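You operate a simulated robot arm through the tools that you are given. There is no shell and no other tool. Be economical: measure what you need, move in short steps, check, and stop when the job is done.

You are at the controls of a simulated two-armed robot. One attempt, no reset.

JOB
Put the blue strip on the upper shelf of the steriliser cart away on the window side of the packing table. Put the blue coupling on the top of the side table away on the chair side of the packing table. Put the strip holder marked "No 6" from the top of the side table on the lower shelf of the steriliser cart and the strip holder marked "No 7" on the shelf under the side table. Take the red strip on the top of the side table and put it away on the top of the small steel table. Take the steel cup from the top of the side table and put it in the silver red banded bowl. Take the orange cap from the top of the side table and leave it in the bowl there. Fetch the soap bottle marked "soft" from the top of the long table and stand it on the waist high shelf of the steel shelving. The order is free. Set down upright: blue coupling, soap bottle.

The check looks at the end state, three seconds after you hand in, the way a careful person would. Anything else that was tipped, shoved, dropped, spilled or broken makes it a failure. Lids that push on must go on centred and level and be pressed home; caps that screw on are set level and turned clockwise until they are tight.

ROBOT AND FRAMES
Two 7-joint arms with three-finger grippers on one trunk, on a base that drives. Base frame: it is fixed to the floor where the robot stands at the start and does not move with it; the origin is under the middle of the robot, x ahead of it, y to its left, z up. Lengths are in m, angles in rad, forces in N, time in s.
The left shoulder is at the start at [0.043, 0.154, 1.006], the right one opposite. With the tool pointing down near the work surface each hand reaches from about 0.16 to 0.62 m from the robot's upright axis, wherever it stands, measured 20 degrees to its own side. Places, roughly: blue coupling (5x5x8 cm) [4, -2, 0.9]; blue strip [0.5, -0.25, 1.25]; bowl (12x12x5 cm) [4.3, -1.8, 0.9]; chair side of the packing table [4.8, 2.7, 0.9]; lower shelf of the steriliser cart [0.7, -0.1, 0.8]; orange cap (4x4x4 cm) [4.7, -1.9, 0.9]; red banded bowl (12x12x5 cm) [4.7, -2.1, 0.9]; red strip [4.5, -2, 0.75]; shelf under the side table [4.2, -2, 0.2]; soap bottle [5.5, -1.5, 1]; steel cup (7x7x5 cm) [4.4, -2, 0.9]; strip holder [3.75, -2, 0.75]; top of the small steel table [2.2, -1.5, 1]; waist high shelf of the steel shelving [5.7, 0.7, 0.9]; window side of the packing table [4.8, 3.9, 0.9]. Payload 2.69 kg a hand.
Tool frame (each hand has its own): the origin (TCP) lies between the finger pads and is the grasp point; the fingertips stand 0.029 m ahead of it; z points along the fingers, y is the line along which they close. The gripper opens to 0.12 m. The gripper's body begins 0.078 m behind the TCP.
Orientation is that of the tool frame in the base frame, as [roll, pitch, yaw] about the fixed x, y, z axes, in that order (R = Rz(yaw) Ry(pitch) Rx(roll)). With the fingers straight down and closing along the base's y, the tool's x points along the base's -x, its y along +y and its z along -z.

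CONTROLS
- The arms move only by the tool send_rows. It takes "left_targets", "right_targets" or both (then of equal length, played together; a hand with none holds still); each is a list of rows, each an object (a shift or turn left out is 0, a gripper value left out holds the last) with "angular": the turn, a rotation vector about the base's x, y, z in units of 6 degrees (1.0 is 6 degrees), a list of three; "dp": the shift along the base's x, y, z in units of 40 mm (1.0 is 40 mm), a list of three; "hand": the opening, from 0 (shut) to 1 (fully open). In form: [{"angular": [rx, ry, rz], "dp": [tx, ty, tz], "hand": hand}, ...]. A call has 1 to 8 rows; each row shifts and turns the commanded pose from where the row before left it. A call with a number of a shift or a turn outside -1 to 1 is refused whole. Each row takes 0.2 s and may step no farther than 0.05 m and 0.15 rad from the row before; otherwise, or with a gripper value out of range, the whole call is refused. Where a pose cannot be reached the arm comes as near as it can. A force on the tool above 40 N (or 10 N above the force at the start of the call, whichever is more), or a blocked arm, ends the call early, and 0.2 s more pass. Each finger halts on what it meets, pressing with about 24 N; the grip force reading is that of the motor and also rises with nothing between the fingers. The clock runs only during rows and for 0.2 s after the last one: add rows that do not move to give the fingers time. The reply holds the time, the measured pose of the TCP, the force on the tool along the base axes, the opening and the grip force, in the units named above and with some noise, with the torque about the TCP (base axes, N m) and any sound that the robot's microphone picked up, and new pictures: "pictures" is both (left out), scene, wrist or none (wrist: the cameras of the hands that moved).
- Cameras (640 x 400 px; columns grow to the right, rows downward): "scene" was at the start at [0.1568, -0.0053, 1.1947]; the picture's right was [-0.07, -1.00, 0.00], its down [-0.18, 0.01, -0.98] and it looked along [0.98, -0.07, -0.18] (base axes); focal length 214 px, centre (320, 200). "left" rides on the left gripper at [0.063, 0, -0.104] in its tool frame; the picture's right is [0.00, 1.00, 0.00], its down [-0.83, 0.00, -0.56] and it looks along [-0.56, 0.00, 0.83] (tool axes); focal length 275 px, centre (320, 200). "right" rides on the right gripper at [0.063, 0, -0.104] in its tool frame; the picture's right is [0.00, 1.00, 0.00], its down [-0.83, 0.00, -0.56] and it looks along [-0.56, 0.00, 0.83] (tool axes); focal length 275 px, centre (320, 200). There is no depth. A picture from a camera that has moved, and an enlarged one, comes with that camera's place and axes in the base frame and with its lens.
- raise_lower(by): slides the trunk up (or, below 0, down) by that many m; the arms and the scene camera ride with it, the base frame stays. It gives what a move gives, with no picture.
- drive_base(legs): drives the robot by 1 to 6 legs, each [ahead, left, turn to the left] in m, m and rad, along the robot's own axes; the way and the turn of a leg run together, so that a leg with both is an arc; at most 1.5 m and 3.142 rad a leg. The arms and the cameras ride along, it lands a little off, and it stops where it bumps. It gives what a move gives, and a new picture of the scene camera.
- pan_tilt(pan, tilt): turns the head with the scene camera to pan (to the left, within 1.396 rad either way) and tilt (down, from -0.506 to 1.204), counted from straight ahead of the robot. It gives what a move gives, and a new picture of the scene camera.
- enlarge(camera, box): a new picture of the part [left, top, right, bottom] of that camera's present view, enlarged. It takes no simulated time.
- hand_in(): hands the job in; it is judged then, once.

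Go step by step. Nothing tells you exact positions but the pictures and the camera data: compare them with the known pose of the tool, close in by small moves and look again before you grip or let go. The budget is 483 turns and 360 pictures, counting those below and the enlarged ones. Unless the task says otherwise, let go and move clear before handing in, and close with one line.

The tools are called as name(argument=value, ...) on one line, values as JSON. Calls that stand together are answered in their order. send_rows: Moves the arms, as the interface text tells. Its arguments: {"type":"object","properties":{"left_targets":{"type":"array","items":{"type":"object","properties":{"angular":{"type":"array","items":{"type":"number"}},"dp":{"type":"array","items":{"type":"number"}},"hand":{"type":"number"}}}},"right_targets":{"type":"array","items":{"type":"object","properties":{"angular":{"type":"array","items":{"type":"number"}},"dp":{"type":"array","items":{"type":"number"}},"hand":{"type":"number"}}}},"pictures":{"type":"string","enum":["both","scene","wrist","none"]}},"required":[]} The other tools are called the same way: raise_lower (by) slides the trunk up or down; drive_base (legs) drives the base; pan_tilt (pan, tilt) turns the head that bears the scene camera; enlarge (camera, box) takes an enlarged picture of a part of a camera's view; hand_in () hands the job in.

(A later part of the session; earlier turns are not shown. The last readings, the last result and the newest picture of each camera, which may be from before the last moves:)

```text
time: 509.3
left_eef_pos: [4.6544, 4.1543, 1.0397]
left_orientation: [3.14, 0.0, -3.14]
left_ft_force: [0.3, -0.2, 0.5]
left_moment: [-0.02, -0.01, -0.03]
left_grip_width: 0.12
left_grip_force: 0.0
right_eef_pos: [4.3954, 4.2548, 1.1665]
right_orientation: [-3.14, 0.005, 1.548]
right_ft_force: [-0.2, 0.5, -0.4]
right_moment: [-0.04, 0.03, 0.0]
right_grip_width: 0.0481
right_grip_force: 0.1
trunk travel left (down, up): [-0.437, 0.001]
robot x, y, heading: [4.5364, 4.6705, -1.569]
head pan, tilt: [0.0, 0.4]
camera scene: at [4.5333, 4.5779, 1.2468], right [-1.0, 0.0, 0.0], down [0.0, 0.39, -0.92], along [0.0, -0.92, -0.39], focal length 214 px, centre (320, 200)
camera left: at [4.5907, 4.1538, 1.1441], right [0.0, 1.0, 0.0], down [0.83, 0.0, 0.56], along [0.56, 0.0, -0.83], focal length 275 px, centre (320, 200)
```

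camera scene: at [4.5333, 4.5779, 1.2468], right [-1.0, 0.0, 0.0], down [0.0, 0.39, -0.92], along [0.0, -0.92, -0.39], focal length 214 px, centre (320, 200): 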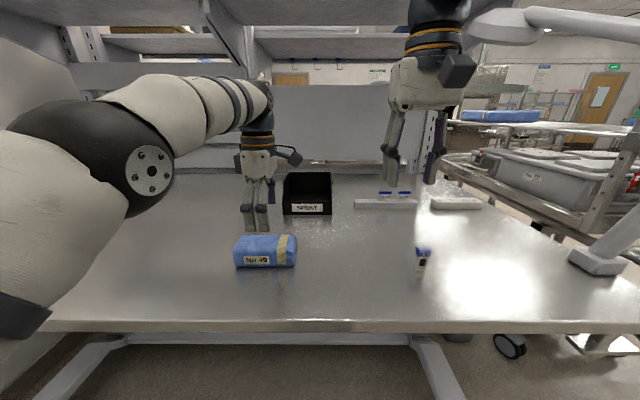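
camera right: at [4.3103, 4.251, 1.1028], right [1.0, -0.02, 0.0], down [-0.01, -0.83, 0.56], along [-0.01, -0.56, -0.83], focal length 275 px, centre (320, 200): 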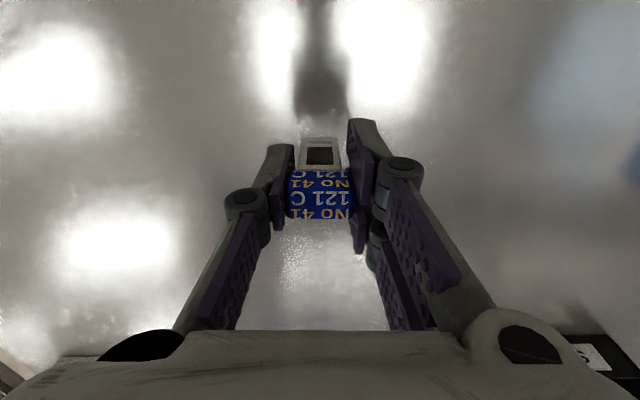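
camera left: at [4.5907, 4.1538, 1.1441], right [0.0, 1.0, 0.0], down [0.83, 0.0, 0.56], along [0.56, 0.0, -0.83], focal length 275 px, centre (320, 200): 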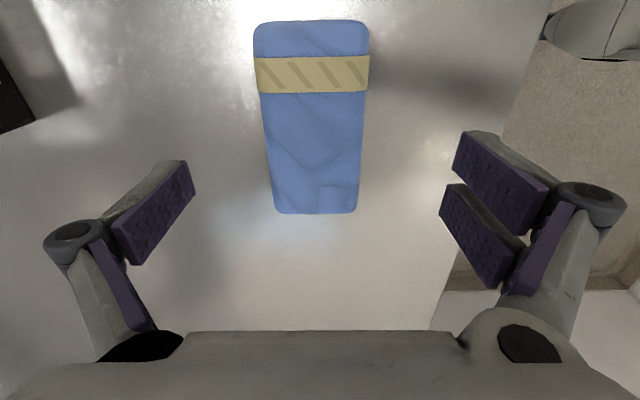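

send_rows(left_targets=[{"dp": [0.05, -0.12, -0.8]}, {"dp": [0, 0, -0.8]}, {"dp": [0, 0, -0.4]}, {"hand": 0.3}, {"hand": 0.3}, {"hand": 0.3}, {"hand": 0.3}, {}], pictures="none")

send_rows(left_targets=[{"dp": [0, 0, 0.6]}, {"dp": [0, 0.3, 0.8]}, {"dp": [0, 0.5, 0.9]}, {"dp": [0, 0.7, 0.9]}, {"dp": [0, 0.8, 0.9]}, {"dp": [0, 0.8, 0.9]}, {"dp": [0, 0.8, 0.9]}, {}], pictures="both")

```text
time: 511.1
left_eef_pos: [4.6562, 4.15, 0.9586]
left_orientation: [3.139, -0.001, 3.141]
left_ft_force: [0.7, -0.4, 3.8]
left_moment: [-0.26, -0.03, 0.15]
left_grip_width: 0.0719
left_grip_force: 24.1
right_eef_pos: [4.3952, 4.2531, 1.1671]
right_orientation: [-3.141, 0.006, 1.55]
right_ft_force: [-0.2, 0.6, 1.0]
right_moment: [0.01, -0.04, -0.01]
right_grip_width: 0.048
right_grip_force: 0.0
trunk travel left (down, up): [-0.437, 0.001]
robot x, y, heading: [4.5334, 4.671, -1.564]
head pan, tilt: [0.0, 0.4]
```

```text
time: 512.9
left_eef_pos: [4.6606, 4.303, 1.1933]
left_orientation: [3.133, -0.013, -3.136]
left_ft_force: [0.2, 0.2, -2.4]
left_moment: [0.03, 0.0, 0.01]
left_grip_width: 0.0716
left_grip_force: 24.2
right_eef_pos: [4.3967, 4.2521, 1.1645]
right_orientation: [3.141, 0.003, 1.549]
right_ft_force: [-0.1, -0.7, 0.2]
right_moment: [0.04, -0.01, -0.01]
right_grip_width: 0.048
right_grip_force: 0.1
trunk travel left (down, up): [-0.437, 0.001]
robot x, y, heading: [4.5358, 4.6661, -1.568]
head pan, tilt: [0.0, 0.4]
camera scene: at [4.5239, 4.5758, 1.2463], right [-0.99, 0.1, 0.0], down [0.04, 0.39, -0.92], along [-0.09, -0.92, -0.39], focal length 214 px, centre (320, 200)
camera left: at [4.5978, 4.3005, 1.2985], right [0.0, 1.0, 0.01], down [0.84, -0.01, 0.54], along [0.54, 0.01, -0.84], focal length 275 px, centre (320, 200)
```

scene: 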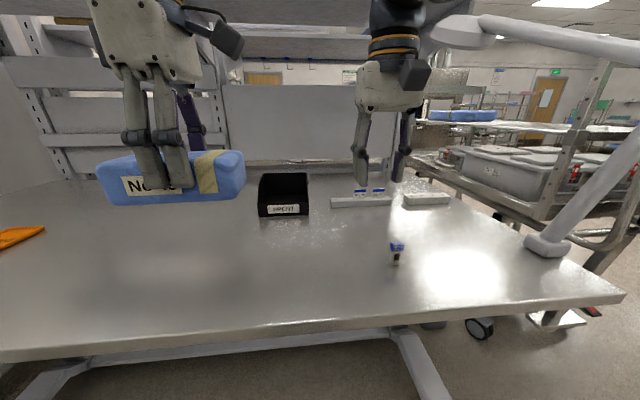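
left: 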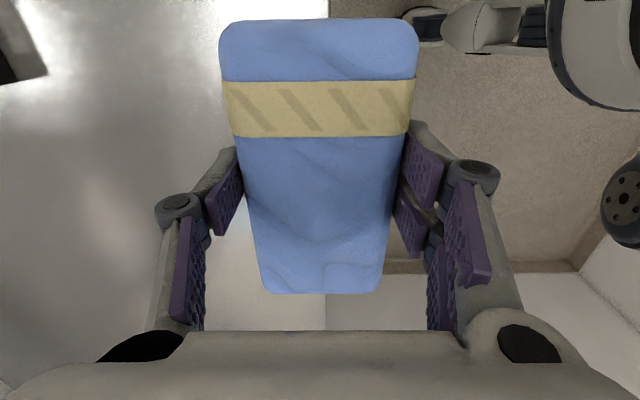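

Pack held. Driving back toward the steriliser cart's rear side.

drive_base(legs=[[-0.27, 0, 0], [0, -1.1, 0], [0, -1.05, 0]])

drive_base(legs=[[1.4, 0, 0], [1.4, -0.3, 0], [1.4, -0.2, 0]])

```text
time: 530.9
left_eef_pos: [2.536, 4.6066, 1.1943]
left_orientation: [3.14, -0.005, 3.109]
left_ft_force: [0.1, 0.6, -2.8]
left_moment: [0.06, 0.02, -0.04]
left_grip_width: 0.0715
left_grip_force: 23.9
right_eef_pos: [2.2723, 4.5646, 1.1649]
right_orientation: [-3.142, 0.003, 1.515]
right_ft_force: [-0.9, 0.5, -0.4]
right_moment: [-0.02, 0.0, -0.04]
right_grip_width: 0.0479
right_grip_force: 0.0
trunk travel left (down, up): [-0.437, 0.001]
robot x, y, heading: [2.4227, 4.977, -1.605]
head pan, tilt: [0.0, 0.4]
camera scene: at [2.4092, 4.8854, 1.2469], right [-0.99, 0.16, 0.0], down [0.06, 0.38, -0.92], along [-0.15, -0.91, -0.39], focal length 214 px, centre (320, 200)
```

scene: 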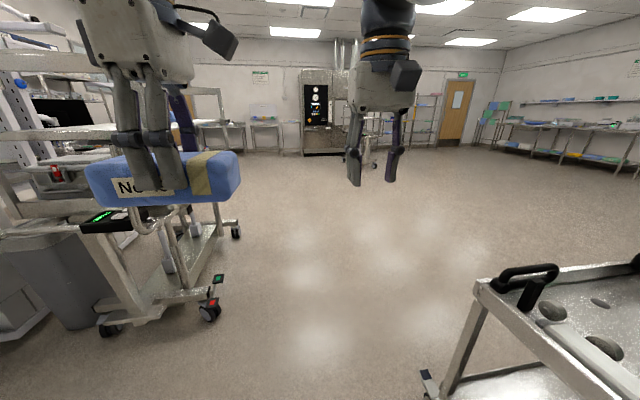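

```text
time: 551.2
left_eef_pos: [1.9247, 0.4145, 1.1948]
left_orientation: [3.139, -0.01, 3.111]
left_ft_force: [1.1, -0.3, -2.0]
left_moment: [0.0, 0.03, 0.03]
left_grip_width: 0.0719
left_grip_force: 24.3
right_eef_pos: [1.6588, 0.3731, 1.1651]
right_orientation: [3.141, 0.003, 1.516]
right_ft_force: [0.7, -0.6, 0.1]
right_moment: [0.02, -0.02, 0.0]
right_grip_width: 0.0479
right_grip_force: 0.1
trunk travel left (down, up): [-0.437, 0.001]
robot x, y, heading: [1.8107, 0.7833, -1.6]
head pan, tilt: [0.0, 0.4]
camera scene: at [1.797, 0.6931, 1.2466], right [-0.99, 0.14, 0.0], down [0.06, 0.38, -0.92], along [-0.13, -0.91, -0.39], focal length 214 px, centre (320, 200)
```

scene: 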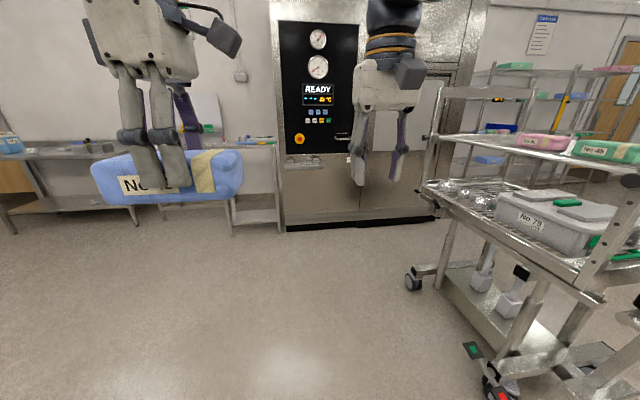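

send_rows(right_targets=[{"dp": [0, 0.6, 0.4]}, {"dp": [0, 0.6, 0.4]}, {"dp": [0, 0.4, 0.3]}, {}], pictures="none")

drive_base(legs=[[0.86, 0, 0], [0, 0, -1.54]])

```text
time: 552.2
left_eef_pos: [1.9248, 0.4144, 1.1955]
left_orientation: [3.138, -0.015, 3.113]
left_ft_force: [-0.6, 0.1, -3.8]
left_moment: [-0.03, 0.01, 0.01]
left_grip_width: 0.0716
left_grip_force: 23.7
right_eef_pos: [1.6591, 0.4372, 1.2083]
right_orientation: [-3.14, 0.005, 1.515]
right_ft_force: [-0.2, 0.1, -0.7]
right_moment: [0.04, -0.04, 0.0]
right_grip_width: 0.0479
right_grip_force: 0.1
trunk travel left (down, up): [-0.437, 0.001]
robot x, y, heading: [1.8108, 0.7844, -1.604]
head pan, tilt: [0.0, 0.4]
```

```text
time: 560.6
left_eef_pos: [1.4268, -0.2071, 1.1959]
left_orientation: [3.137, -0.013, 1.588]
left_ft_force: [0.5, -1.0, -1.8]
left_moment: [-0.01, 0.02, 0.0]
left_grip_width: 0.0717
left_grip_force: 24.2
right_eef_pos: [1.4381, 0.0595, 1.2078]
right_orientation: [-3.141, 0.006, -0.007]
right_ft_force: [0.4, -0.4, 0.3]
right_moment: [-0.01, 0.03, -0.02]
right_grip_width: 0.0481
right_grip_force: 0.1
trunk travel left (down, up): [-0.437, 0.001]
robot x, y, heading: [1.7901, -0.0757, -3.128]
head pan, tilt: [0.0, 0.4]
camera scene: at [1.6965, -0.0668, 1.2464], right [0.09, 1.0, 0.0], down [0.39, -0.03, -0.92], along [-0.92, 0.08, -0.39], focal length 214 px, centre (320, 200)
```

scene: 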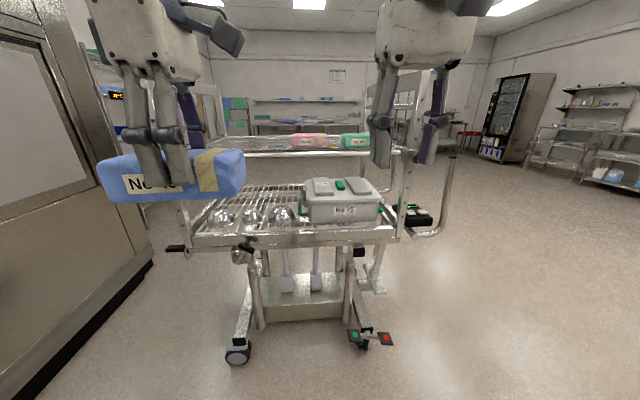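

drive_base(legs=[[0.35, 0.02, -0.013], [0.21, 0, 0]])

send_rows(left_targets=[{}], pictures="wrist")

```text
time: 564.1
left_eef_pos: [0.8676, -0.2277, 1.1954]
left_orientation: [3.138, -0.015, 1.575]
left_ft_force: [-1.1, -0.1, -3.1]
left_moment: [-0.01, -0.04, -0.01]
left_grip_width: 0.0718
left_grip_force: 24.5
right_eef_pos: [0.8808, 0.039, 1.2095]
right_orientation: [3.141, 0.003, -0.021]
right_ft_force: [-1.0, 0.2, -0.1]
right_moment: [0.0, -0.01, -0.01]
right_grip_width: 0.0479
right_grip_force: 0.1
trunk travel left (down, up): [-0.437, 0.001]
robot x, y, heading: [1.234, -0.1002, -3.135]
head pan, tilt: [0.0, 0.4]
camera scene: at [1.1391, -0.0912, 1.2464], right [0.09, 1.0, 0.0], down [0.39, -0.04, -0.92], along [-0.92, 0.08, -0.39], focal length 214 px, centre (320, 200)
```

scene: 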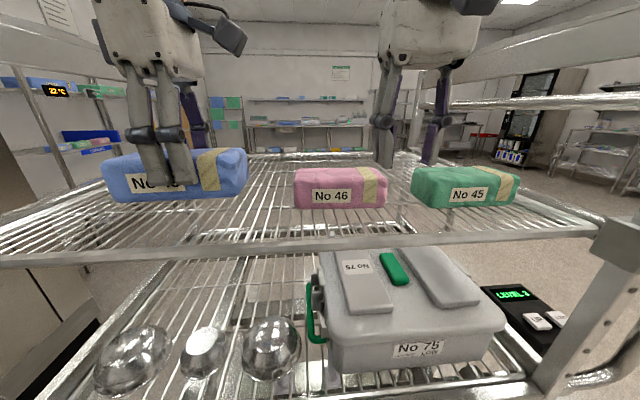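

```text
time: 564.5
left_eef_pos: [0.8677, -0.228, 1.1966]
left_orientation: [3.138, -0.02, 1.577]
left_ft_force: [-0.6, 0.5, -2.6]
left_moment: [0.04, -0.02, 0.01]
left_grip_width: 0.0717
left_grip_force: 24.1
right_eef_pos: [0.8827, 0.0392, 1.2085]
right_orientation: [-3.14, 0.005, -0.021]
right_ft_force: [0.6, -0.2, 0.4]
right_moment: [-0.01, -0.02, -0.03]
right_grip_width: 0.0482
right_grip_force: 0.0
trunk travel left (down, up): [-0.437, 0.001]
robot x, y, heading: [1.2343, -0.0958, -3.136]
head pan, tilt: [0.0, 0.4]
camera left: at [0.8663, -0.1679, 1.3015], right [1.0, 0.0, 0.0], down [0.0, -0.84, 0.54], along [0.0, -0.54, -0.84], focal length 275 px, centre (320, 200)
```

left: 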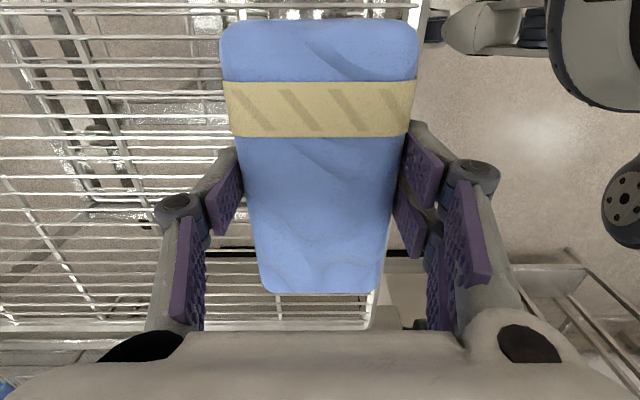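

Exactly in line; moving −39 mm in x and lowering to the shelf.

send_rows(left_targets=[{"dp": [-0.5, 0, -0.1]}, {"dp": [-0.48, 0, -0.3]}, {"dp": [0, 0, -0.4]}, {"dp": [0, 0, -0.25]}, {}], pictures="none")

send_rows(left_targets=[{"dp": [0, 0, -0.1]}, {"dp": [0, 0, -0.1]}, {}], pictures="scene")

```text
time: 565.7
left_eef_pos: [0.8284, -0.2289, 1.154]
left_orientation: [3.139, -0.014, 1.576]
left_ft_force: [0.0, -0.5, 1.5]
left_moment: [-0.32, 0.14, 0.01]
left_grip_width: 0.0717
left_grip_force: 24.3
right_eef_pos: [0.8821, 0.0384, 1.2091]
right_orientation: [-3.142, 0.005, -0.021]
right_ft_force: [-0.1, -0.3, -0.3]
right_moment: [0.0, 0.01, 0.03]
right_grip_width: 0.0479
right_grip_force: 0.1
trunk travel left (down, up): [-0.437, 0.001]
robot x, y, heading: [1.2339, -0.0996, -3.137]
head pan, tilt: [0.0, 0.4]
```

```text
time: 566.5
left_eef_pos: [0.8299, -0.2279, 1.1476]
left_orientation: [-3.139, -0.015, 1.575]
left_ft_force: [-4.0, -1.8, 26.8]
left_moment: [0.0, 0.18, -0.29]
left_grip_width: 0.0721
left_grip_force: 23.9
right_eef_pos: [0.8842, 0.0401, 1.2098]
right_orientation: [3.142, 0.007, -0.021]
right_ft_force: [-0.7, 0.1, 0.5]
right_moment: [0.0, -0.03, 0.02]
right_grip_width: 0.0478
right_grip_force: 0.1
trunk travel left (down, up): [-0.437, 0.001]
robot x, y, heading: [1.2302, -0.0992, -3.143]
head pan, tilt: [0.0, 0.4]
camera scene: at [1.1406, -0.0997, 1.2468], right [0.0, 1.0, 0.0], down [0.39, 0.0, -0.92], along [-0.92, 0.0, -0.39], focal length 214 px, centre (320, 200)
```

scene: 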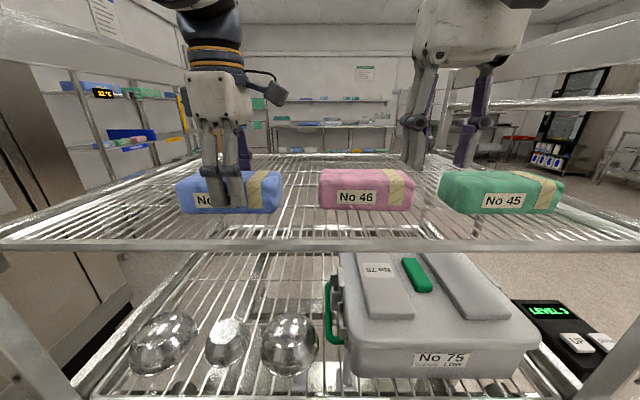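

Contact. Releasing the pack at its original spot and lifting away.

send_rows(left_targets=[{"dp": [0, 0, 0.05], "hand": 1}, {"hand": 1}, {"hand": 1}, {"dp": [0, 0, 0.6]}, {"dp": [0, 0, 0.7]}, {"dp": [0, 0, 0.4]}, {}], pictures="both")

```text
time: 568.1
left_eef_pos: [0.8289, -0.2292, 1.2163]
left_orientation: [3.139, -0.015, 1.575]
left_ft_force: [-0.7, 0.6, 0.2]
left_moment: [-0.01, 0.0, 0.02]
left_grip_width: 0.1201
left_grip_force: 0.0
right_eef_pos: [0.8817, 0.0393, 1.2084]
right_orientation: [3.141, 0.006, -0.021]
right_ft_force: [-0.2, 0.6, 0.4]
right_moment: [0.02, -0.01, -0.01]
right_grip_width: 0.0482
right_grip_force: 0.0
trunk travel left (down, up): [-0.437, 0.001]
robot x, y, heading: [1.2309, -0.1027, -3.141]
head pan, tilt: [0.0, 0.4]
camera scene: at [1.1392, -0.0999, 1.2465], right [0.0, 1.0, 0.0], down [0.39, 0.0, -0.92], along [-0.92, 0.0, -0.39], focal length 214 px, centre (320, 200)
camera left: at [0.8283, -0.1674, 1.3207], right [1.0, 0.0, 0.0], down [0.0, -0.84, 0.54], along [0.0, -0.54, -0.84], focal length 275 px, centre (320, 200)
```

scene: 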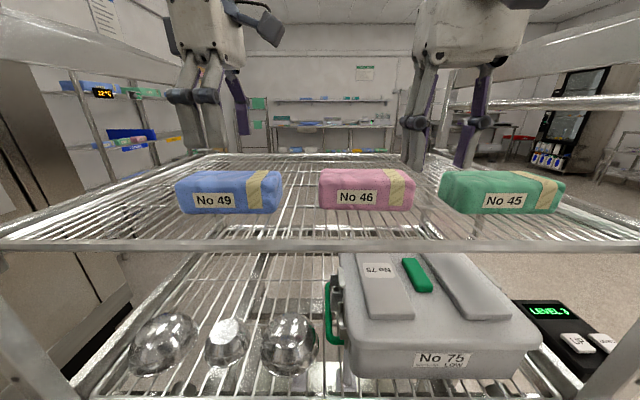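
left: 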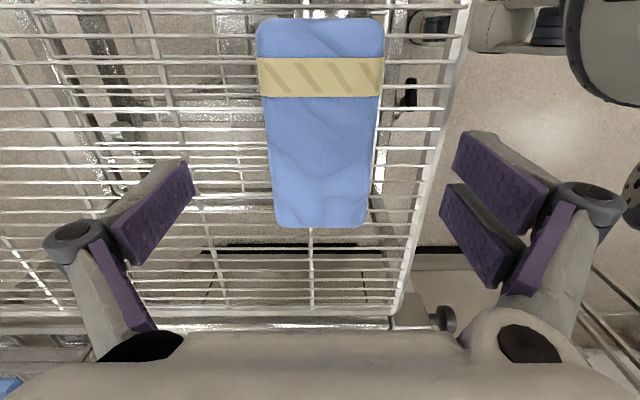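

The pack is back. Returning to the side table for the coupling, restoring the left hand's yaw on the way.

drive_base(legs=[[-0.6, 0, 0], [0, 0, 1.57], [0, 1.15, 0], [0, 1.1, 0]])

send_rows(left_targets=[{"angular": [0, 0, -1]}, {"angular": [0, 0, -1]}, {"angular": [0, 0, -1]}, {"angular": [0, 0, -1]}, {"angular": [0, 0, -1]}, {"angular": [0, 0, -1]}, {"angular": [0, 0, -1]}, {"angular": [0, 0, -1]}], pictures="none")

send_rows(left_targets=[{"angular": [0, 0, -1]}, {"angular": [0, 0, -1]}, {"angular": [0, 0, -1]}, {"angular": [0, 0, -1]}, {"angular": [0, 0, -1]}, {"angular": [0, 0, -1]}, {"angular": [0, 0, -1]}, {}], pictures="none")

```text
time: 592.4
left_eef_pos: [4.2184, -0.5282, 1.2161]
left_orientation: [3.138, -0.015, 3.119]
left_ft_force: [-0.5, -0.1, 0.1]
left_moment: [-0.04, -0.01, 0.0]
left_grip_width: 0.12
left_grip_force: 0.1
right_eef_pos: [3.9546, -0.4686, 1.2087]
right_orientation: [3.141, 0.006, 1.522]
right_ft_force: [-0.1, -0.3, 0.6]
right_moment: [-0.03, -0.03, 0.0]
right_grip_width: 0.048
right_grip_force: 0.0
trunk travel left (down, up): [-0.437, 0.001]
robot x, y, heading: [4.1023, -0.1224, -1.593]
head pan, tilt: [0.0, 0.4]
camera scene: at [4.1001, -0.2132, 1.2465], right [-1.0, 0.02, 0.0], down [0.01, 0.39, -0.92], along [-0.02, -0.92, -0.39], focal length 214 px, centre (320, 200)
```

scene: 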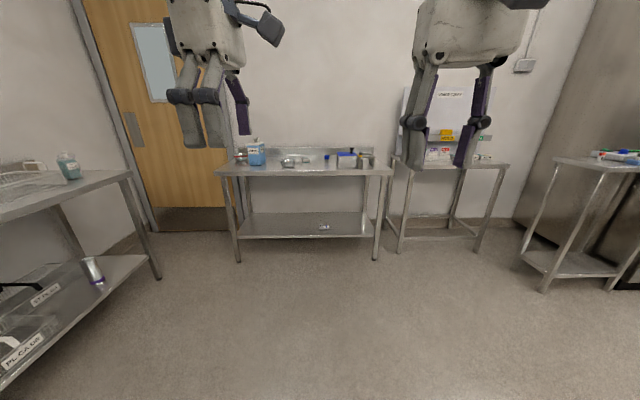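

```text
time: 594.2
left_eef_pos: [4.2189, -0.5294, 1.2141]
left_orientation: [3.138, -0.017, 2.278]
left_ft_force: [0.2, -0.1, 0.3]
left_moment: [0.01, 0.0, 0.0]
left_grip_width: 0.1201
left_grip_force: 0.1
right_eef_pos: [3.953, -0.4684, 1.2083]
right_orientation: [-3.141, 0.006, 1.522]
right_ft_force: [0.2, -0.1, -0.3]
right_moment: [0.01, 0.02, -0.01]
right_grip_width: 0.0478
right_grip_force: 0.0
trunk travel left (down, up): [-0.437, 0.001]
robot x, y, heading: [4.0999, -0.1185, -1.592]
head pan, tilt: [0.0, 0.4]
```

```text
time: 596.0
left_eef_pos: [4.2186, -0.5285, 1.2149]
left_orientation: [3.137, -0.015, 1.547]
left_ft_force: [-0.8, 0.3, -0.5]
left_moment: [0.02, -0.01, 0.02]
left_grip_width: 0.1203
left_grip_force: 0.0
right_eef_pos: [3.9527, -0.4686, 1.2083]
right_orientation: [3.141, 0.004, 1.522]
right_ft_force: [-0.5, 0.5, -0.5]
right_moment: [-0.01, 0.01, -0.01]
right_grip_width: 0.0479
right_grip_force: 0.0
trunk travel left (down, up): [-0.437, 0.001]
robot x, y, heading: [4.1042, -0.1228, -1.598]
head pan, tilt: [0.0, 0.4]
```

drive_base(legs=[[1.34, 0, 0.027]])

send_rows(right_targets=[{"dp": [0, -0.6, -0.5], "hand": 0.75}, {"dp": [0, -0.6, -0.5]}, {"dp": [0, -0.6, -0.4]}, {}], pictures="both")

```text
time: 602.6
left_eef_pos: [4.2097, -1.8517, 1.216]
left_orientation: [3.137, -0.017, 1.57]
left_ft_force: [0.5, -0.8, 0.9]
left_moment: [0.0, 0.01, 0.03]
left_grip_width: 0.12
left_grip_force: 0.0
right_eef_pos: [3.9418, -1.7988, 1.2086]
right_orientation: [-3.141, 0.005, 1.544]
right_ft_force: [0.3, -0.4, -0.1]
right_moment: [0.04, 0.04, 0.0]
right_grip_width: 0.0481
right_grip_force: 0.1
trunk travel left (down, up): [-0.437, 0.001]
robot x, y, heading: [4.0857, -1.4442, -1.571]
head pan, tilt: [0.0, 0.4]
camera scene: at [4.0841, -1.5402, 1.2465], right [-1.0, 0.0, 0.0], down [0.0, 0.39, -0.92], along [0.0, -0.92, -0.39], focal length 214 px, centre (320, 200)
```

scene: 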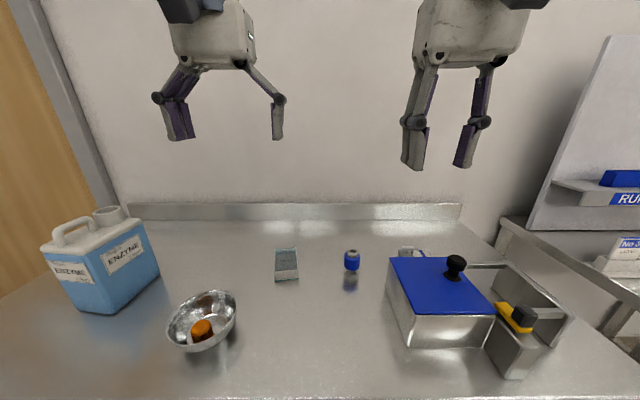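

```text
time: 603.6
left_eef_pos: [4.2085, -1.8527, 1.2167]
left_orientation: [3.139, -0.017, 1.569]
left_ft_force: [-0.2, -0.8, 1.0]
left_moment: [-0.01, 0.01, 0.03]
left_grip_width: 0.1201
left_grip_force: 0.1
right_eef_pos: [3.944, -1.8706, 1.1518]
right_orientation: [-3.139, 0.005, 1.543]
right_ft_force: [0.1, 0.1, -0.2]
right_moment: [-0.01, 0.02, -0.04]
right_grip_width: 0.0902
right_grip_force: 0.1
trunk travel left (down, up): [-0.437, 0.001]
robot x, y, heading: [4.0858, -1.4465, -1.577]
head pan, tilt: [0.0, 0.4]
camera scene: at [4.0841, -1.5395, 1.2467], right [-1.0, 0.0, 0.0], down [0.0, 0.39, -0.92], along [0.0, -0.92, -0.39], focal length 214 px, centre (320, 200)
camera right: at [3.9459, -1.8061, 1.2574], right [1.0, -0.02, 0.0], down [-0.02, -0.83, 0.56], along [-0.01, -0.56, -0.83], focal length 275 px, centre (320, 200)
```

scene: 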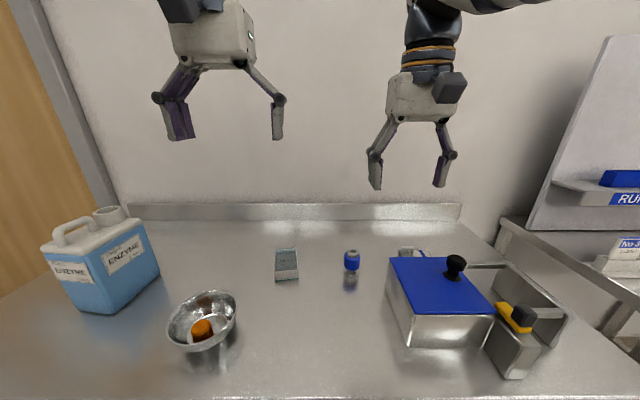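
right: 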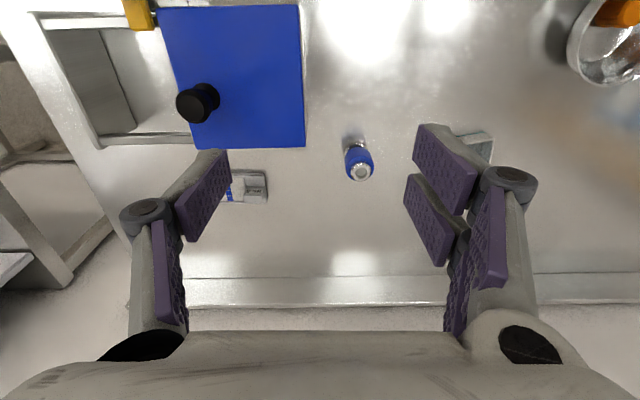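

Coupling is at (3.999, −1.987). Moving closer and lowering around it.

drive_base(legs=[[0.05, 0, 0]])

send_rows(right_targets=[{"dp": [0.5, -0.5, -0.5]}, {"dp": [0.5, -0.6, -0.8]}, {"dp": [0.35, -0.55, -0.9]}, {"dp": [0, 0, -0.9]}, {"dp": [0, 0, -0.7]}, {}], pictures="wrist")

```text
time: 604.6
left_eef_pos: [4.2094, -1.9023, 1.2156]
left_orientation: [3.138, -0.016, 1.568]
left_ft_force: [0.1, -0.5, -0.4]
left_moment: [0.09, 0.03, 0.0]
left_grip_width: 0.12
left_grip_force: 0.0
right_eef_pos: [3.9446, -1.9212, 1.1528]
right_orientation: [-3.141, 0.004, 1.544]
right_ft_force: [0.6, -0.4, -0.9]
right_moment: [0.04, -0.01, -0.01]
right_grip_width: 0.0903
right_grip_force: 0.0
trunk travel left (down, up): [-0.437, 0.001]
robot x, y, heading: [4.0842, -1.4972, -1.57]
head pan, tilt: [0.0, 0.4]
camera scene: at [4.084, -1.5906, 1.2466], right [-1.0, 0.0, 0.0], down [0.0, 0.39, -0.92], along [0.0, -0.92, -0.39], focal length 214 px, centre (320, 200)
```

scene: 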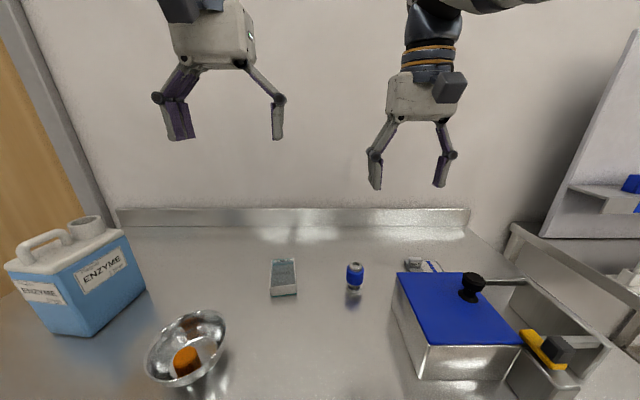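

```text
time: 606.0
left_eef_pos: [4.2096, -1.9024, 1.2159]
left_orientation: [3.139, -0.016, 1.57]
left_ft_force: [0.1, -0.1, 0.4]
left_moment: [0.0, 0.02, 0.02]
left_grip_width: 0.1199
left_grip_force: 0.1
right_eef_pos: [4.0006, -1.9877, 0.9984]
right_orientation: [-3.14, 0.005, 1.543]
right_ft_force: [0.2, -0.1, -0.3]
right_moment: [-0.02, -0.02, 0.01]
right_grip_width: 0.0898
right_grip_force: 0.0
trunk travel left (down, up): [-0.437, 0.001]
robot x, y, heading: [4.0788, -1.4969, -1.571]
head pan, tilt: [0.0, 0.4]
camera right: at [4.001, -1.9224, 1.1042], right [1.0, -0.02, 0.0], down [-0.02, -0.83, 0.56], along [-0.01, -0.56, -0.83], focal length 275 px, centre (320, 200)
```

right: 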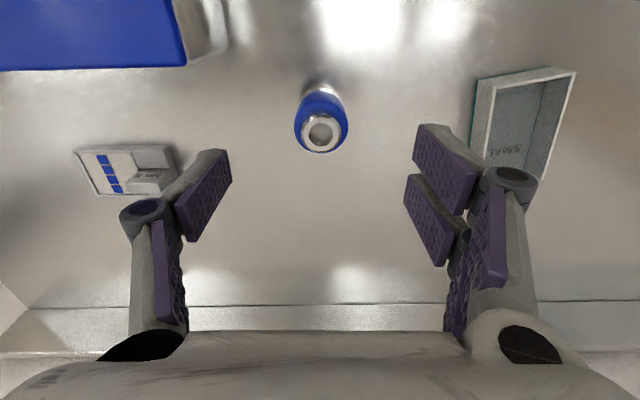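

send_rows(right_targets=[{"dp": [0, -0.05, -0.9]}, {"dp": [0, 0, -0.9]}, {"dp": [0, 0, -0.85]}, {}], pictures="both")

```text
time: 607.0
left_eef_pos: [4.2101, -1.9026, 1.2168]
left_orientation: [3.139, -0.017, 1.57]
left_ft_force: [0.3, 0.1, 0.4]
left_moment: [0.02, 0.01, 0.02]
left_grip_width: 0.1201
left_grip_force: 0.1
right_eef_pos: [3.9984, -1.9919, 0.8919]
right_orientation: [3.141, 0.006, 1.544]
right_ft_force: [-0.1, 1.1, 1.2]
right_moment: [0.0, -0.02, -0.02]
right_grip_width: 0.0899
right_grip_force: 0.1
trunk travel left (down, up): [-0.437, 0.001]
robot x, y, heading: [4.0865, -1.499, -1.571]
head pan, tilt: [0.0, 0.4]
camera scene: at [4.084, -1.5897, 1.2466], right [-1.0, 0.0, 0.0], down [0.0, 0.39, -0.92], along [0.0, -0.92, -0.39], focal length 214 px, centre (320, 200)
camera right: at [4.0006, -1.9273, 0.9968], right [1.0, -0.02, 0.0], down [-0.02, -0.83, 0.56], along [-0.01, -0.56, -0.83], focal length 275 px, centre (320, 200)
```

scene: 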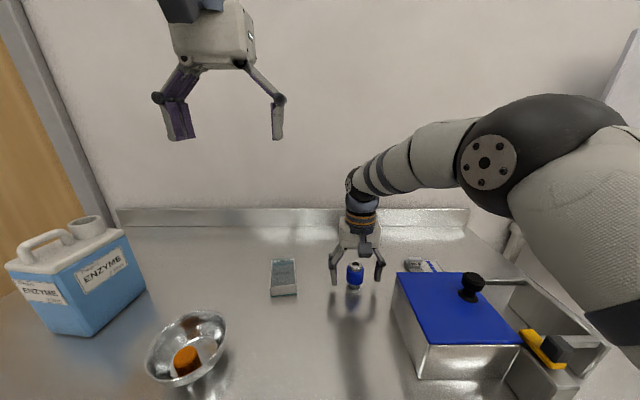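
right: 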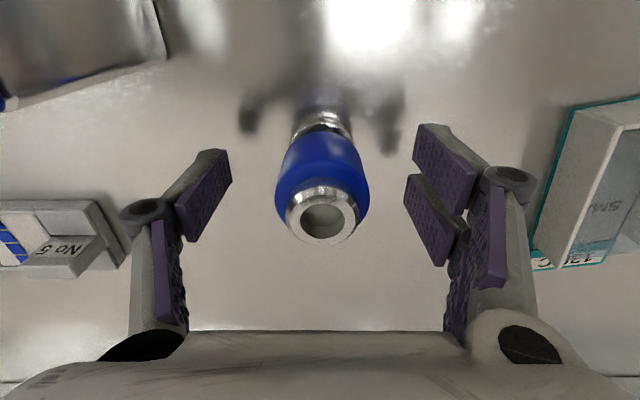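

send_rows(right_targets=[{"hand": 0.2}, {"hand": 0.2}, {"hand": 0.2}, {}], pictures="none")

send_rows(right_targets=[{"dp": [0, 0, 0.6]}, {"dp": [0, 0, 0.9]}, {"dp": [0, 0, 1]}, {"dp": [0, 0.3, 1]}, {"dp": [0, 0.5, 1]}, {"dp": [0, 0.6, 1]}, {"dp": [0, 0.6, 1]}, {}], pictures="both")

```text
time: 608.0
left_eef_pos: [4.2092, -1.9022, 1.216]
left_orientation: [3.136, -0.016, 1.569]
left_ft_force: [0.8, -1.2, -0.1]
left_moment: [-0.03, 0.02, 0.01]
left_grip_width: 0.1199
left_grip_force: 0.0
right_eef_pos: [3.9984, -1.9914, 0.8922]
right_orientation: [-3.141, 0.006, 1.543]
right_ft_force: [-0.1, 0.4, -1.2]
right_moment: [-0.02, 0.03, -0.01]
right_grip_width: 0.041
right_grip_force: 24.2
trunk travel left (down, up): [-0.437, 0.001]
robot x, y, heading: [4.0813, -1.4964, -1.572]
head pan, tilt: [0.0, 0.4]
```

```text
time: 609.8
left_eef_pos: [4.2109, -1.9037, 1.2152]
left_orientation: [3.139, -0.017, 1.57]
left_ft_force: [0.3, -0.5, 0.7]
left_moment: [0.0, 0.01, 0.02]
left_grip_width: 0.1202
left_grip_force: 0.0
right_eef_pos: [3.996, -1.911, 1.1558]
right_orientation: [3.141, 0.003, 1.544]
right_ft_force: [-0.9, -0.5, -2.4]
right_moment: [0.01, -0.01, -0.04]
right_grip_width: 0.0406
right_grip_force: 24.2
trunk travel left (down, up): [-0.437, 0.001]
robot x, y, heading: [4.0846, -1.4999, -1.567]
head pan, tilt: [0.0, 0.4]
camera scene: at [4.084, -1.591, 1.2464], right [-1.0, 0.0, 0.0], down [0.0, 0.39, -0.92], along [0.0, -0.92, -0.39], focal length 214 px, centre (320, 200)
camera right: at [3.9979, -1.8466, 1.2606], right [1.0, -0.02, 0.0], down [-0.02, -0.83, 0.56], along [-0.01, -0.56, -0.83], focal length 275 px, centre (320, 200)
```

scene: 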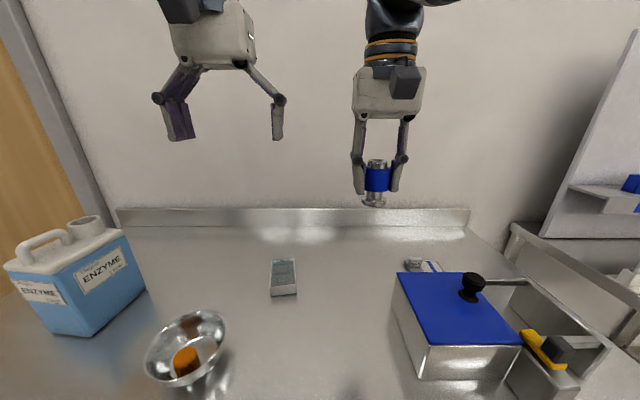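
right: 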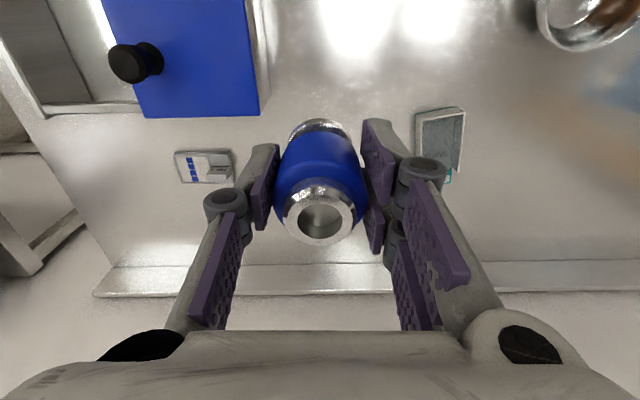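

Coupling held upright. Backing off and turning toward the long table for the soap bottle.

drive_base(legs=[[-0.55, 0, 0], [0, 0, 1.2], [0.5, 0, 0]])

pan_tilt(pan=0.0, tilt=0.5)

```text
time: 618.5
left_eef_pos: [4.9767, -1.1533, 1.2174]
left_orientation: [3.138, -0.016, 2.772]
left_ft_force: [0.1, 0.5, 0.4]
left_moment: [-0.01, 0.02, -0.04]
left_grip_width: 0.1202
left_grip_force: 0.1
right_eef_pos: [4.9066, -1.356, 1.1547]
right_orientation: [-3.141, 0.006, 2.745]
right_ft_force: [-0.3, 1.3, -1.8]
right_moment: [0.04, 0.0, 0.05]
right_grip_width: 0.0406
right_grip_force: 24.1
trunk travel left (down, up): [-0.437, 0.001]
robot x, y, heading: [4.5513, -1.1246, -0.371]
head pan, tilt: [0.0, 0.4]
camera scene: at [4.6398, -1.1573, 1.2465], right [-0.36, -0.93, 0.0], down [-0.36, 0.14, -0.92], along [0.86, -0.33, -0.39], focal length 214 px, centre (320, 200)
```

scene: 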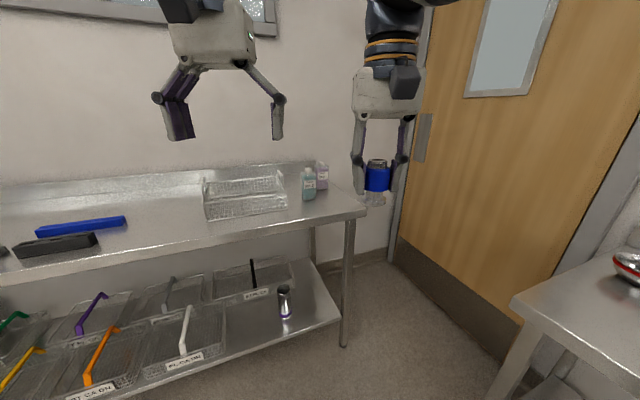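

```text
time: 619.1
left_eef_pos: [4.9754, -1.153, 1.2156]
left_orientation: [3.139, -0.015, 2.77]
left_ft_force: [-0.3, 0.6, -0.5]
left_moment: [0.01, 0.01, -0.02]
left_grip_width: 0.1202
left_grip_force: 0.1
right_eef_pos: [4.9057, -1.3561, 1.155]
right_orientation: [3.14, 0.004, 2.745]
right_ft_force: [0.4, -0.4, -1.4]
right_moment: [0.0, 0.03, -0.03]
right_grip_width: 0.0406
right_grip_force: 24.1
trunk travel left (down, up): [-0.437, 0.001]
robot x, y, heading: [4.5528, -1.1255, -0.37]
head pan, tilt: [0.0, 0.499]
camera scene: at [4.6381, -1.1566, 1.2374], right [-0.36, -0.93, 0.0], down [-0.45, 0.17, -0.88], along [0.82, -0.32, -0.48], focal length 214 px, centre (320, 200)
```

scene: 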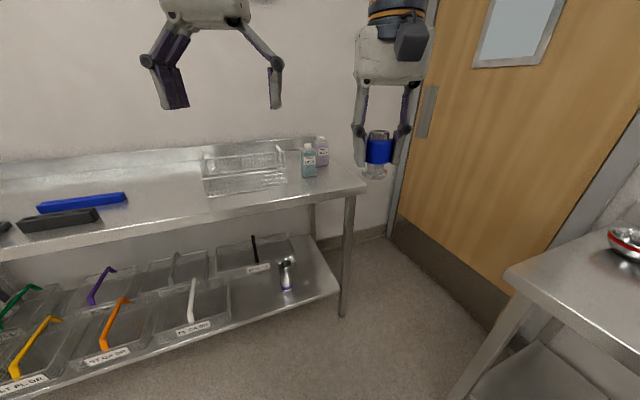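

enlarge(camera="scene", box=[280, 125, 360, 200])

```text
5.33 times, centred on (320, 162) of scene
camera zoom: at [4.6381, -1.1566, 1.2374], right [-0.36, -0.93, 0.0], down [-0.45, 0.17, -0.88], along [0.82, -0.32, -0.48], focal length 1144 px, centre (320, 400)
```

zoom: 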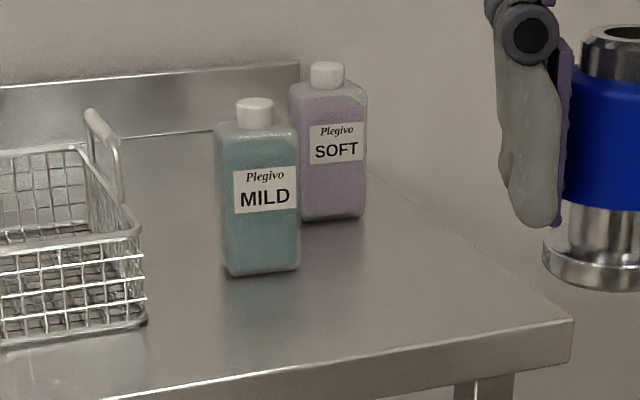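

The soap marked SOFT is the purple bottle behind MILD, near (5.52, −1.51). I'll approach with the left hand at this heading.

drive_base(legs=[[0.47, -0.13, 0]])

send_rows(left_targets=[{}], pictures="wrist")

```text
time: 622.1
left_eef_pos: [5.3731, -1.4479, 1.2154]
left_orientation: [3.138, -0.016, 2.77]
left_ft_force: [-0.1, 0.0, -0.6]
left_moment: [0.02, 0.02, 0.02]
left_grip_width: 0.1199
left_grip_force: 0.0
right_eef_pos: [5.3048, -1.6499, 1.155]
right_orientation: [-3.141, 0.006, 2.746]
right_ft_force: [0.0, -0.3, -1.7]
right_moment: [0.0, 0.07, 0.01]
right_grip_width: 0.0409
right_grip_force: 23.7
trunk travel left (down, up): [-0.437, 0.001]
robot x, y, heading: [4.9492, -1.4175, -0.371]
head pan, tilt: [0.0, 0.499]
camera scene: at [5.0362, -1.4509, 1.2374], right [-0.36, -0.93, 0.0], down [-0.45, 0.17, -0.88], along [0.82, -0.32, -0.48], focal length 214 px, centre (320, 200)
```

scene: 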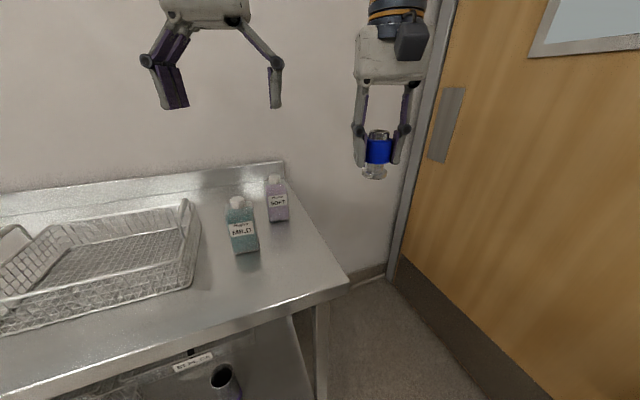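

```text
time: 622.5
left_eef_pos: [5.3742, -1.4483, 1.2153]
left_orientation: [3.138, -0.016, 2.769]
left_ft_force: [0.1, -0.8, 0.3]
left_moment: [0.01, 0.03, -0.04]
left_grip_width: 0.1201
left_grip_force: 0.2
right_eef_pos: [5.3033, -1.6506, 1.1555]
right_orientation: [3.141, 0.005, 2.743]
right_ft_force: [-0.3, 0.2, -1.4]
right_moment: [0.0, 0.01, -0.07]
right_grip_width: 0.0408
right_grip_force: 24.1
trunk travel left (down, up): [-0.437, 0.001]
robot x, y, heading: [4.9491, -1.4157, -0.369]
head pan, tilt: [0.0, 0.499]
camera left: at [5.3153, -1.4268, 1.3212], right [0.37, 0.93, 0.0], down [0.78, -0.31, 0.54], along [0.51, -0.2, -0.84], focal length 275 px, centre (320, 200)
```

left: 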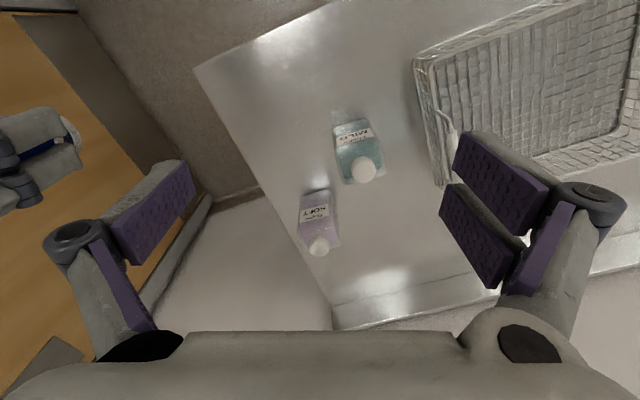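

SOFT is at about (5.58, −1.531), top z≈1.01, table z≈0.88. Driving 0.1 m closer and moving above it.

drive_base(legs=[[0.1, 0, 0]])

send_rows(left_targets=[{"dp": [0.9, -0.4, 0], "hand": 0.85}, {"dp": [0.9, -0.4, -0.6]}, {"dp": [0.9, -0.35, -0.6]}, {}], pictures="both")

```text
time: 623.6
left_eef_pos: [5.4652, -1.4849, 1.2168]
left_orientation: [3.139, -0.017, 2.77]
left_ft_force: [0.1, -0.1, 0.2]
left_moment: [0.0, 0.02, 0.01]
left_grip_width: 0.1202
left_grip_force: 0.2
right_eef_pos: [5.3951, -1.6859, 1.1572]
right_orientation: [-3.141, 0.006, 2.745]
right_ft_force: [-0.3, -0.9, -1.7]
right_moment: [0.02, 0.04, 0.0]
right_grip_width: 0.0408
right_grip_force: 24.2
trunk travel left (down, up): [-0.437, 0.001]
robot x, y, heading: [5.0393, -1.456, -0.373]
head pan, tilt: [0.0, 0.499]
camera scene: at [5.1281, -1.4867, 1.2375], right [-0.36, -0.93, 0.0], down [-0.45, 0.17, -0.88], along [0.82, -0.32, -0.48], focal length 214 px, centre (320, 200)
```

scene: 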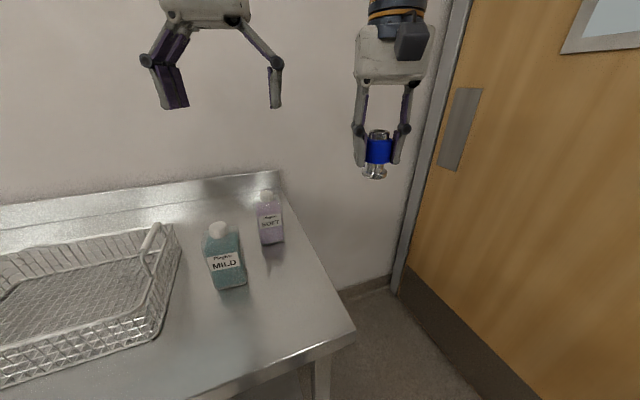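

```text
time: 624.6
left_eef_pos: [5.5008, -1.4972, 1.1815]
left_orientation: [3.139, -0.013, 2.77]
left_ft_force: [0.3, 0.0, -0.7]
left_moment: [-0.02, -0.01, -0.01]
left_grip_width: 0.1021
left_grip_force: 0.0
left hand out of reach, approached as far as the arm can: row 1, 2, 3
right_eef_pos: [5.3958, -1.6867, 1.1543]
right_orientation: [-3.141, 0.005, 2.744]
right_ft_force: [-0.4, 0.4, -1.8]
right_moment: [0.02, -0.02, 0.0]
right_grip_width: 0.0408
right_grip_force: 23.7
trunk travel left (down, up): [-0.437, 0.001]
robot x, y, heading: [5.0424, -1.4534, -0.367]
head pan, tilt: [0.0, 0.499]
camera scene: at [5.1281, -1.4867, 1.2374], right [-0.36, -0.93, 0.0], down [-0.45, 0.17, -0.88], along [0.82, -0.32, -0.48], focal length 214 px, centre (320, 200)
camera left: at [5.4427, -1.476, 1.2873], right [0.37, 0.93, 0.0], down [0.78, -0.31, 0.54], along [0.51, -0.2, -0.84], focal length 275 px, centre (320, 200)
```

scene: 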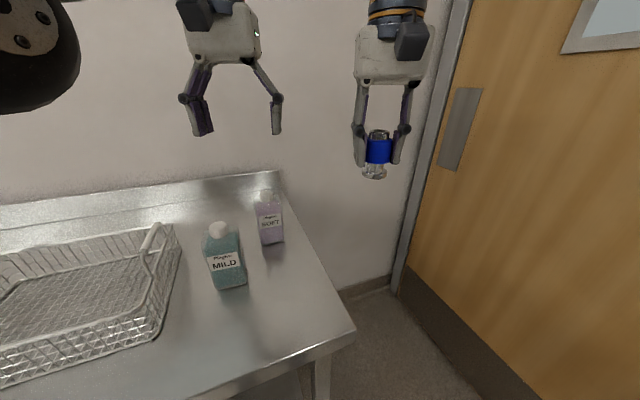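
left: 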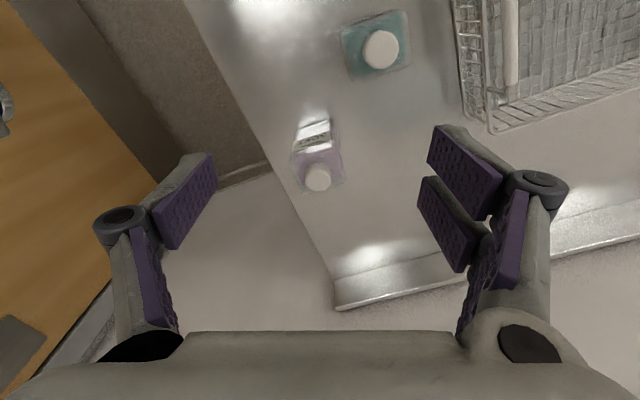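

send_rows(left_targets=[{"dp": [0, 0, -0.9]}, {"dp": [0, 0, -0.9]}, {"dp": [0.15, -0.08, -0.7]}, {}], pictures="both")

```text
time: 625.6
left_eef_pos: [5.5088, -1.4992, 1.0815]
left_orientation: [3.136, -0.015, 2.768]
left_ft_force: [-0.3, -0.1, -0.3]
left_moment: [-0.04, -0.02, -0.04]
left_grip_width: 0.102
left_grip_force: 0.1
right_eef_pos: [5.3943, -1.6861, 1.1558]
right_orientation: [3.141, 0.005, 2.744]
right_ft_force: [-0.7, 0.2, -1.5]
right_moment: [-0.03, 0.01, -0.03]
right_grip_width: 0.0408
right_grip_force: 24.0
trunk travel left (down, up): [-0.437, 0.001]
robot x, y, heading: [5.0415, -1.455, -0.37]
head pan, tilt: [0.0, 0.499]
camera scene: at [5.1274, -1.4865, 1.2375], right [-0.36, -0.93, 0.0], down [-0.45, 0.17, -0.88], along [0.82, -0.32, -0.48], focal length 214 px, centre (320, 200)
camera left: at [5.4514, -1.4775, 1.1869], right [0.37, 0.93, 0.0], down [0.78, -0.31, 0.54], along [0.51, -0.2, -0.84], focal length 275 px, centre (320, 200)
```

scene: 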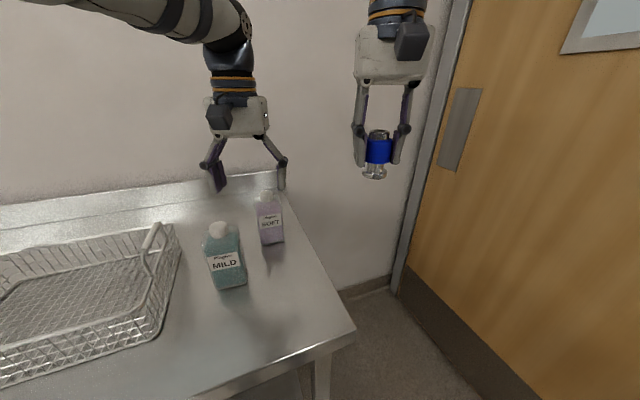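
left: 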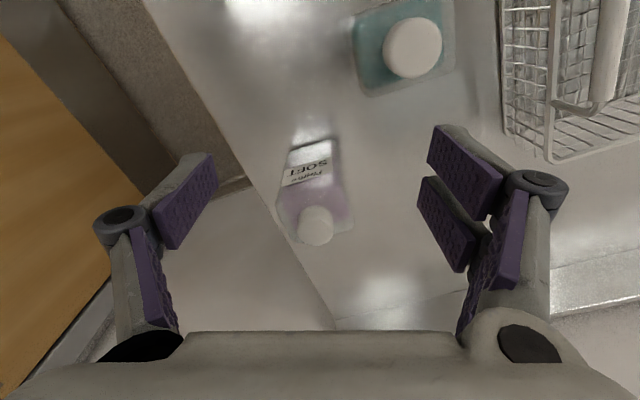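

send_rows(left_targets=[{"dp": [0.6, -0.27, -0.1]}, {"dp": [0.6, -0.27, -0.1]}, {"dp": [0.55, -0.27, -0.1]}, {}], pictures="wrist")

```text
time: 626.6
left_eef_pos: [5.562, -1.5231, 1.0662]
left_orientation: [3.138, -0.015, 2.769]
left_ft_force: [0.8, 1.3, 0.2]
left_moment: [-0.02, -0.01, -0.02]
left_grip_width: 0.102
left_grip_force: 0.1
left hand out of reach, approached as far as the arm can: row 3
right_eef_pos: [5.3949, -1.6862, 1.1561]
right_orientation: [3.142, 0.004, 2.743]
right_ft_force: [-0.4, -0.1, -2.0]
right_moment: [-0.01, -0.01, 0.0]
right_grip_width: 0.0403
right_grip_force: 24.2
trunk travel left (down, up): [-0.437, 0.001]
robot x, y, heading: [5.0429, -1.4558, -0.37]
head pan, tilt: [0.0, 0.499]
camera left: at [5.5045, -1.5023, 1.1714], right [0.37, 0.93, 0.0], down [0.78, -0.31, 0.54], along [0.51, -0.2, -0.84], focal length 275 px, centre (320, 200)
```

left: 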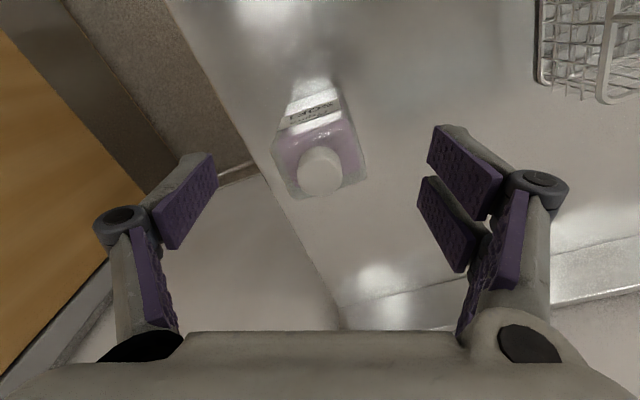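

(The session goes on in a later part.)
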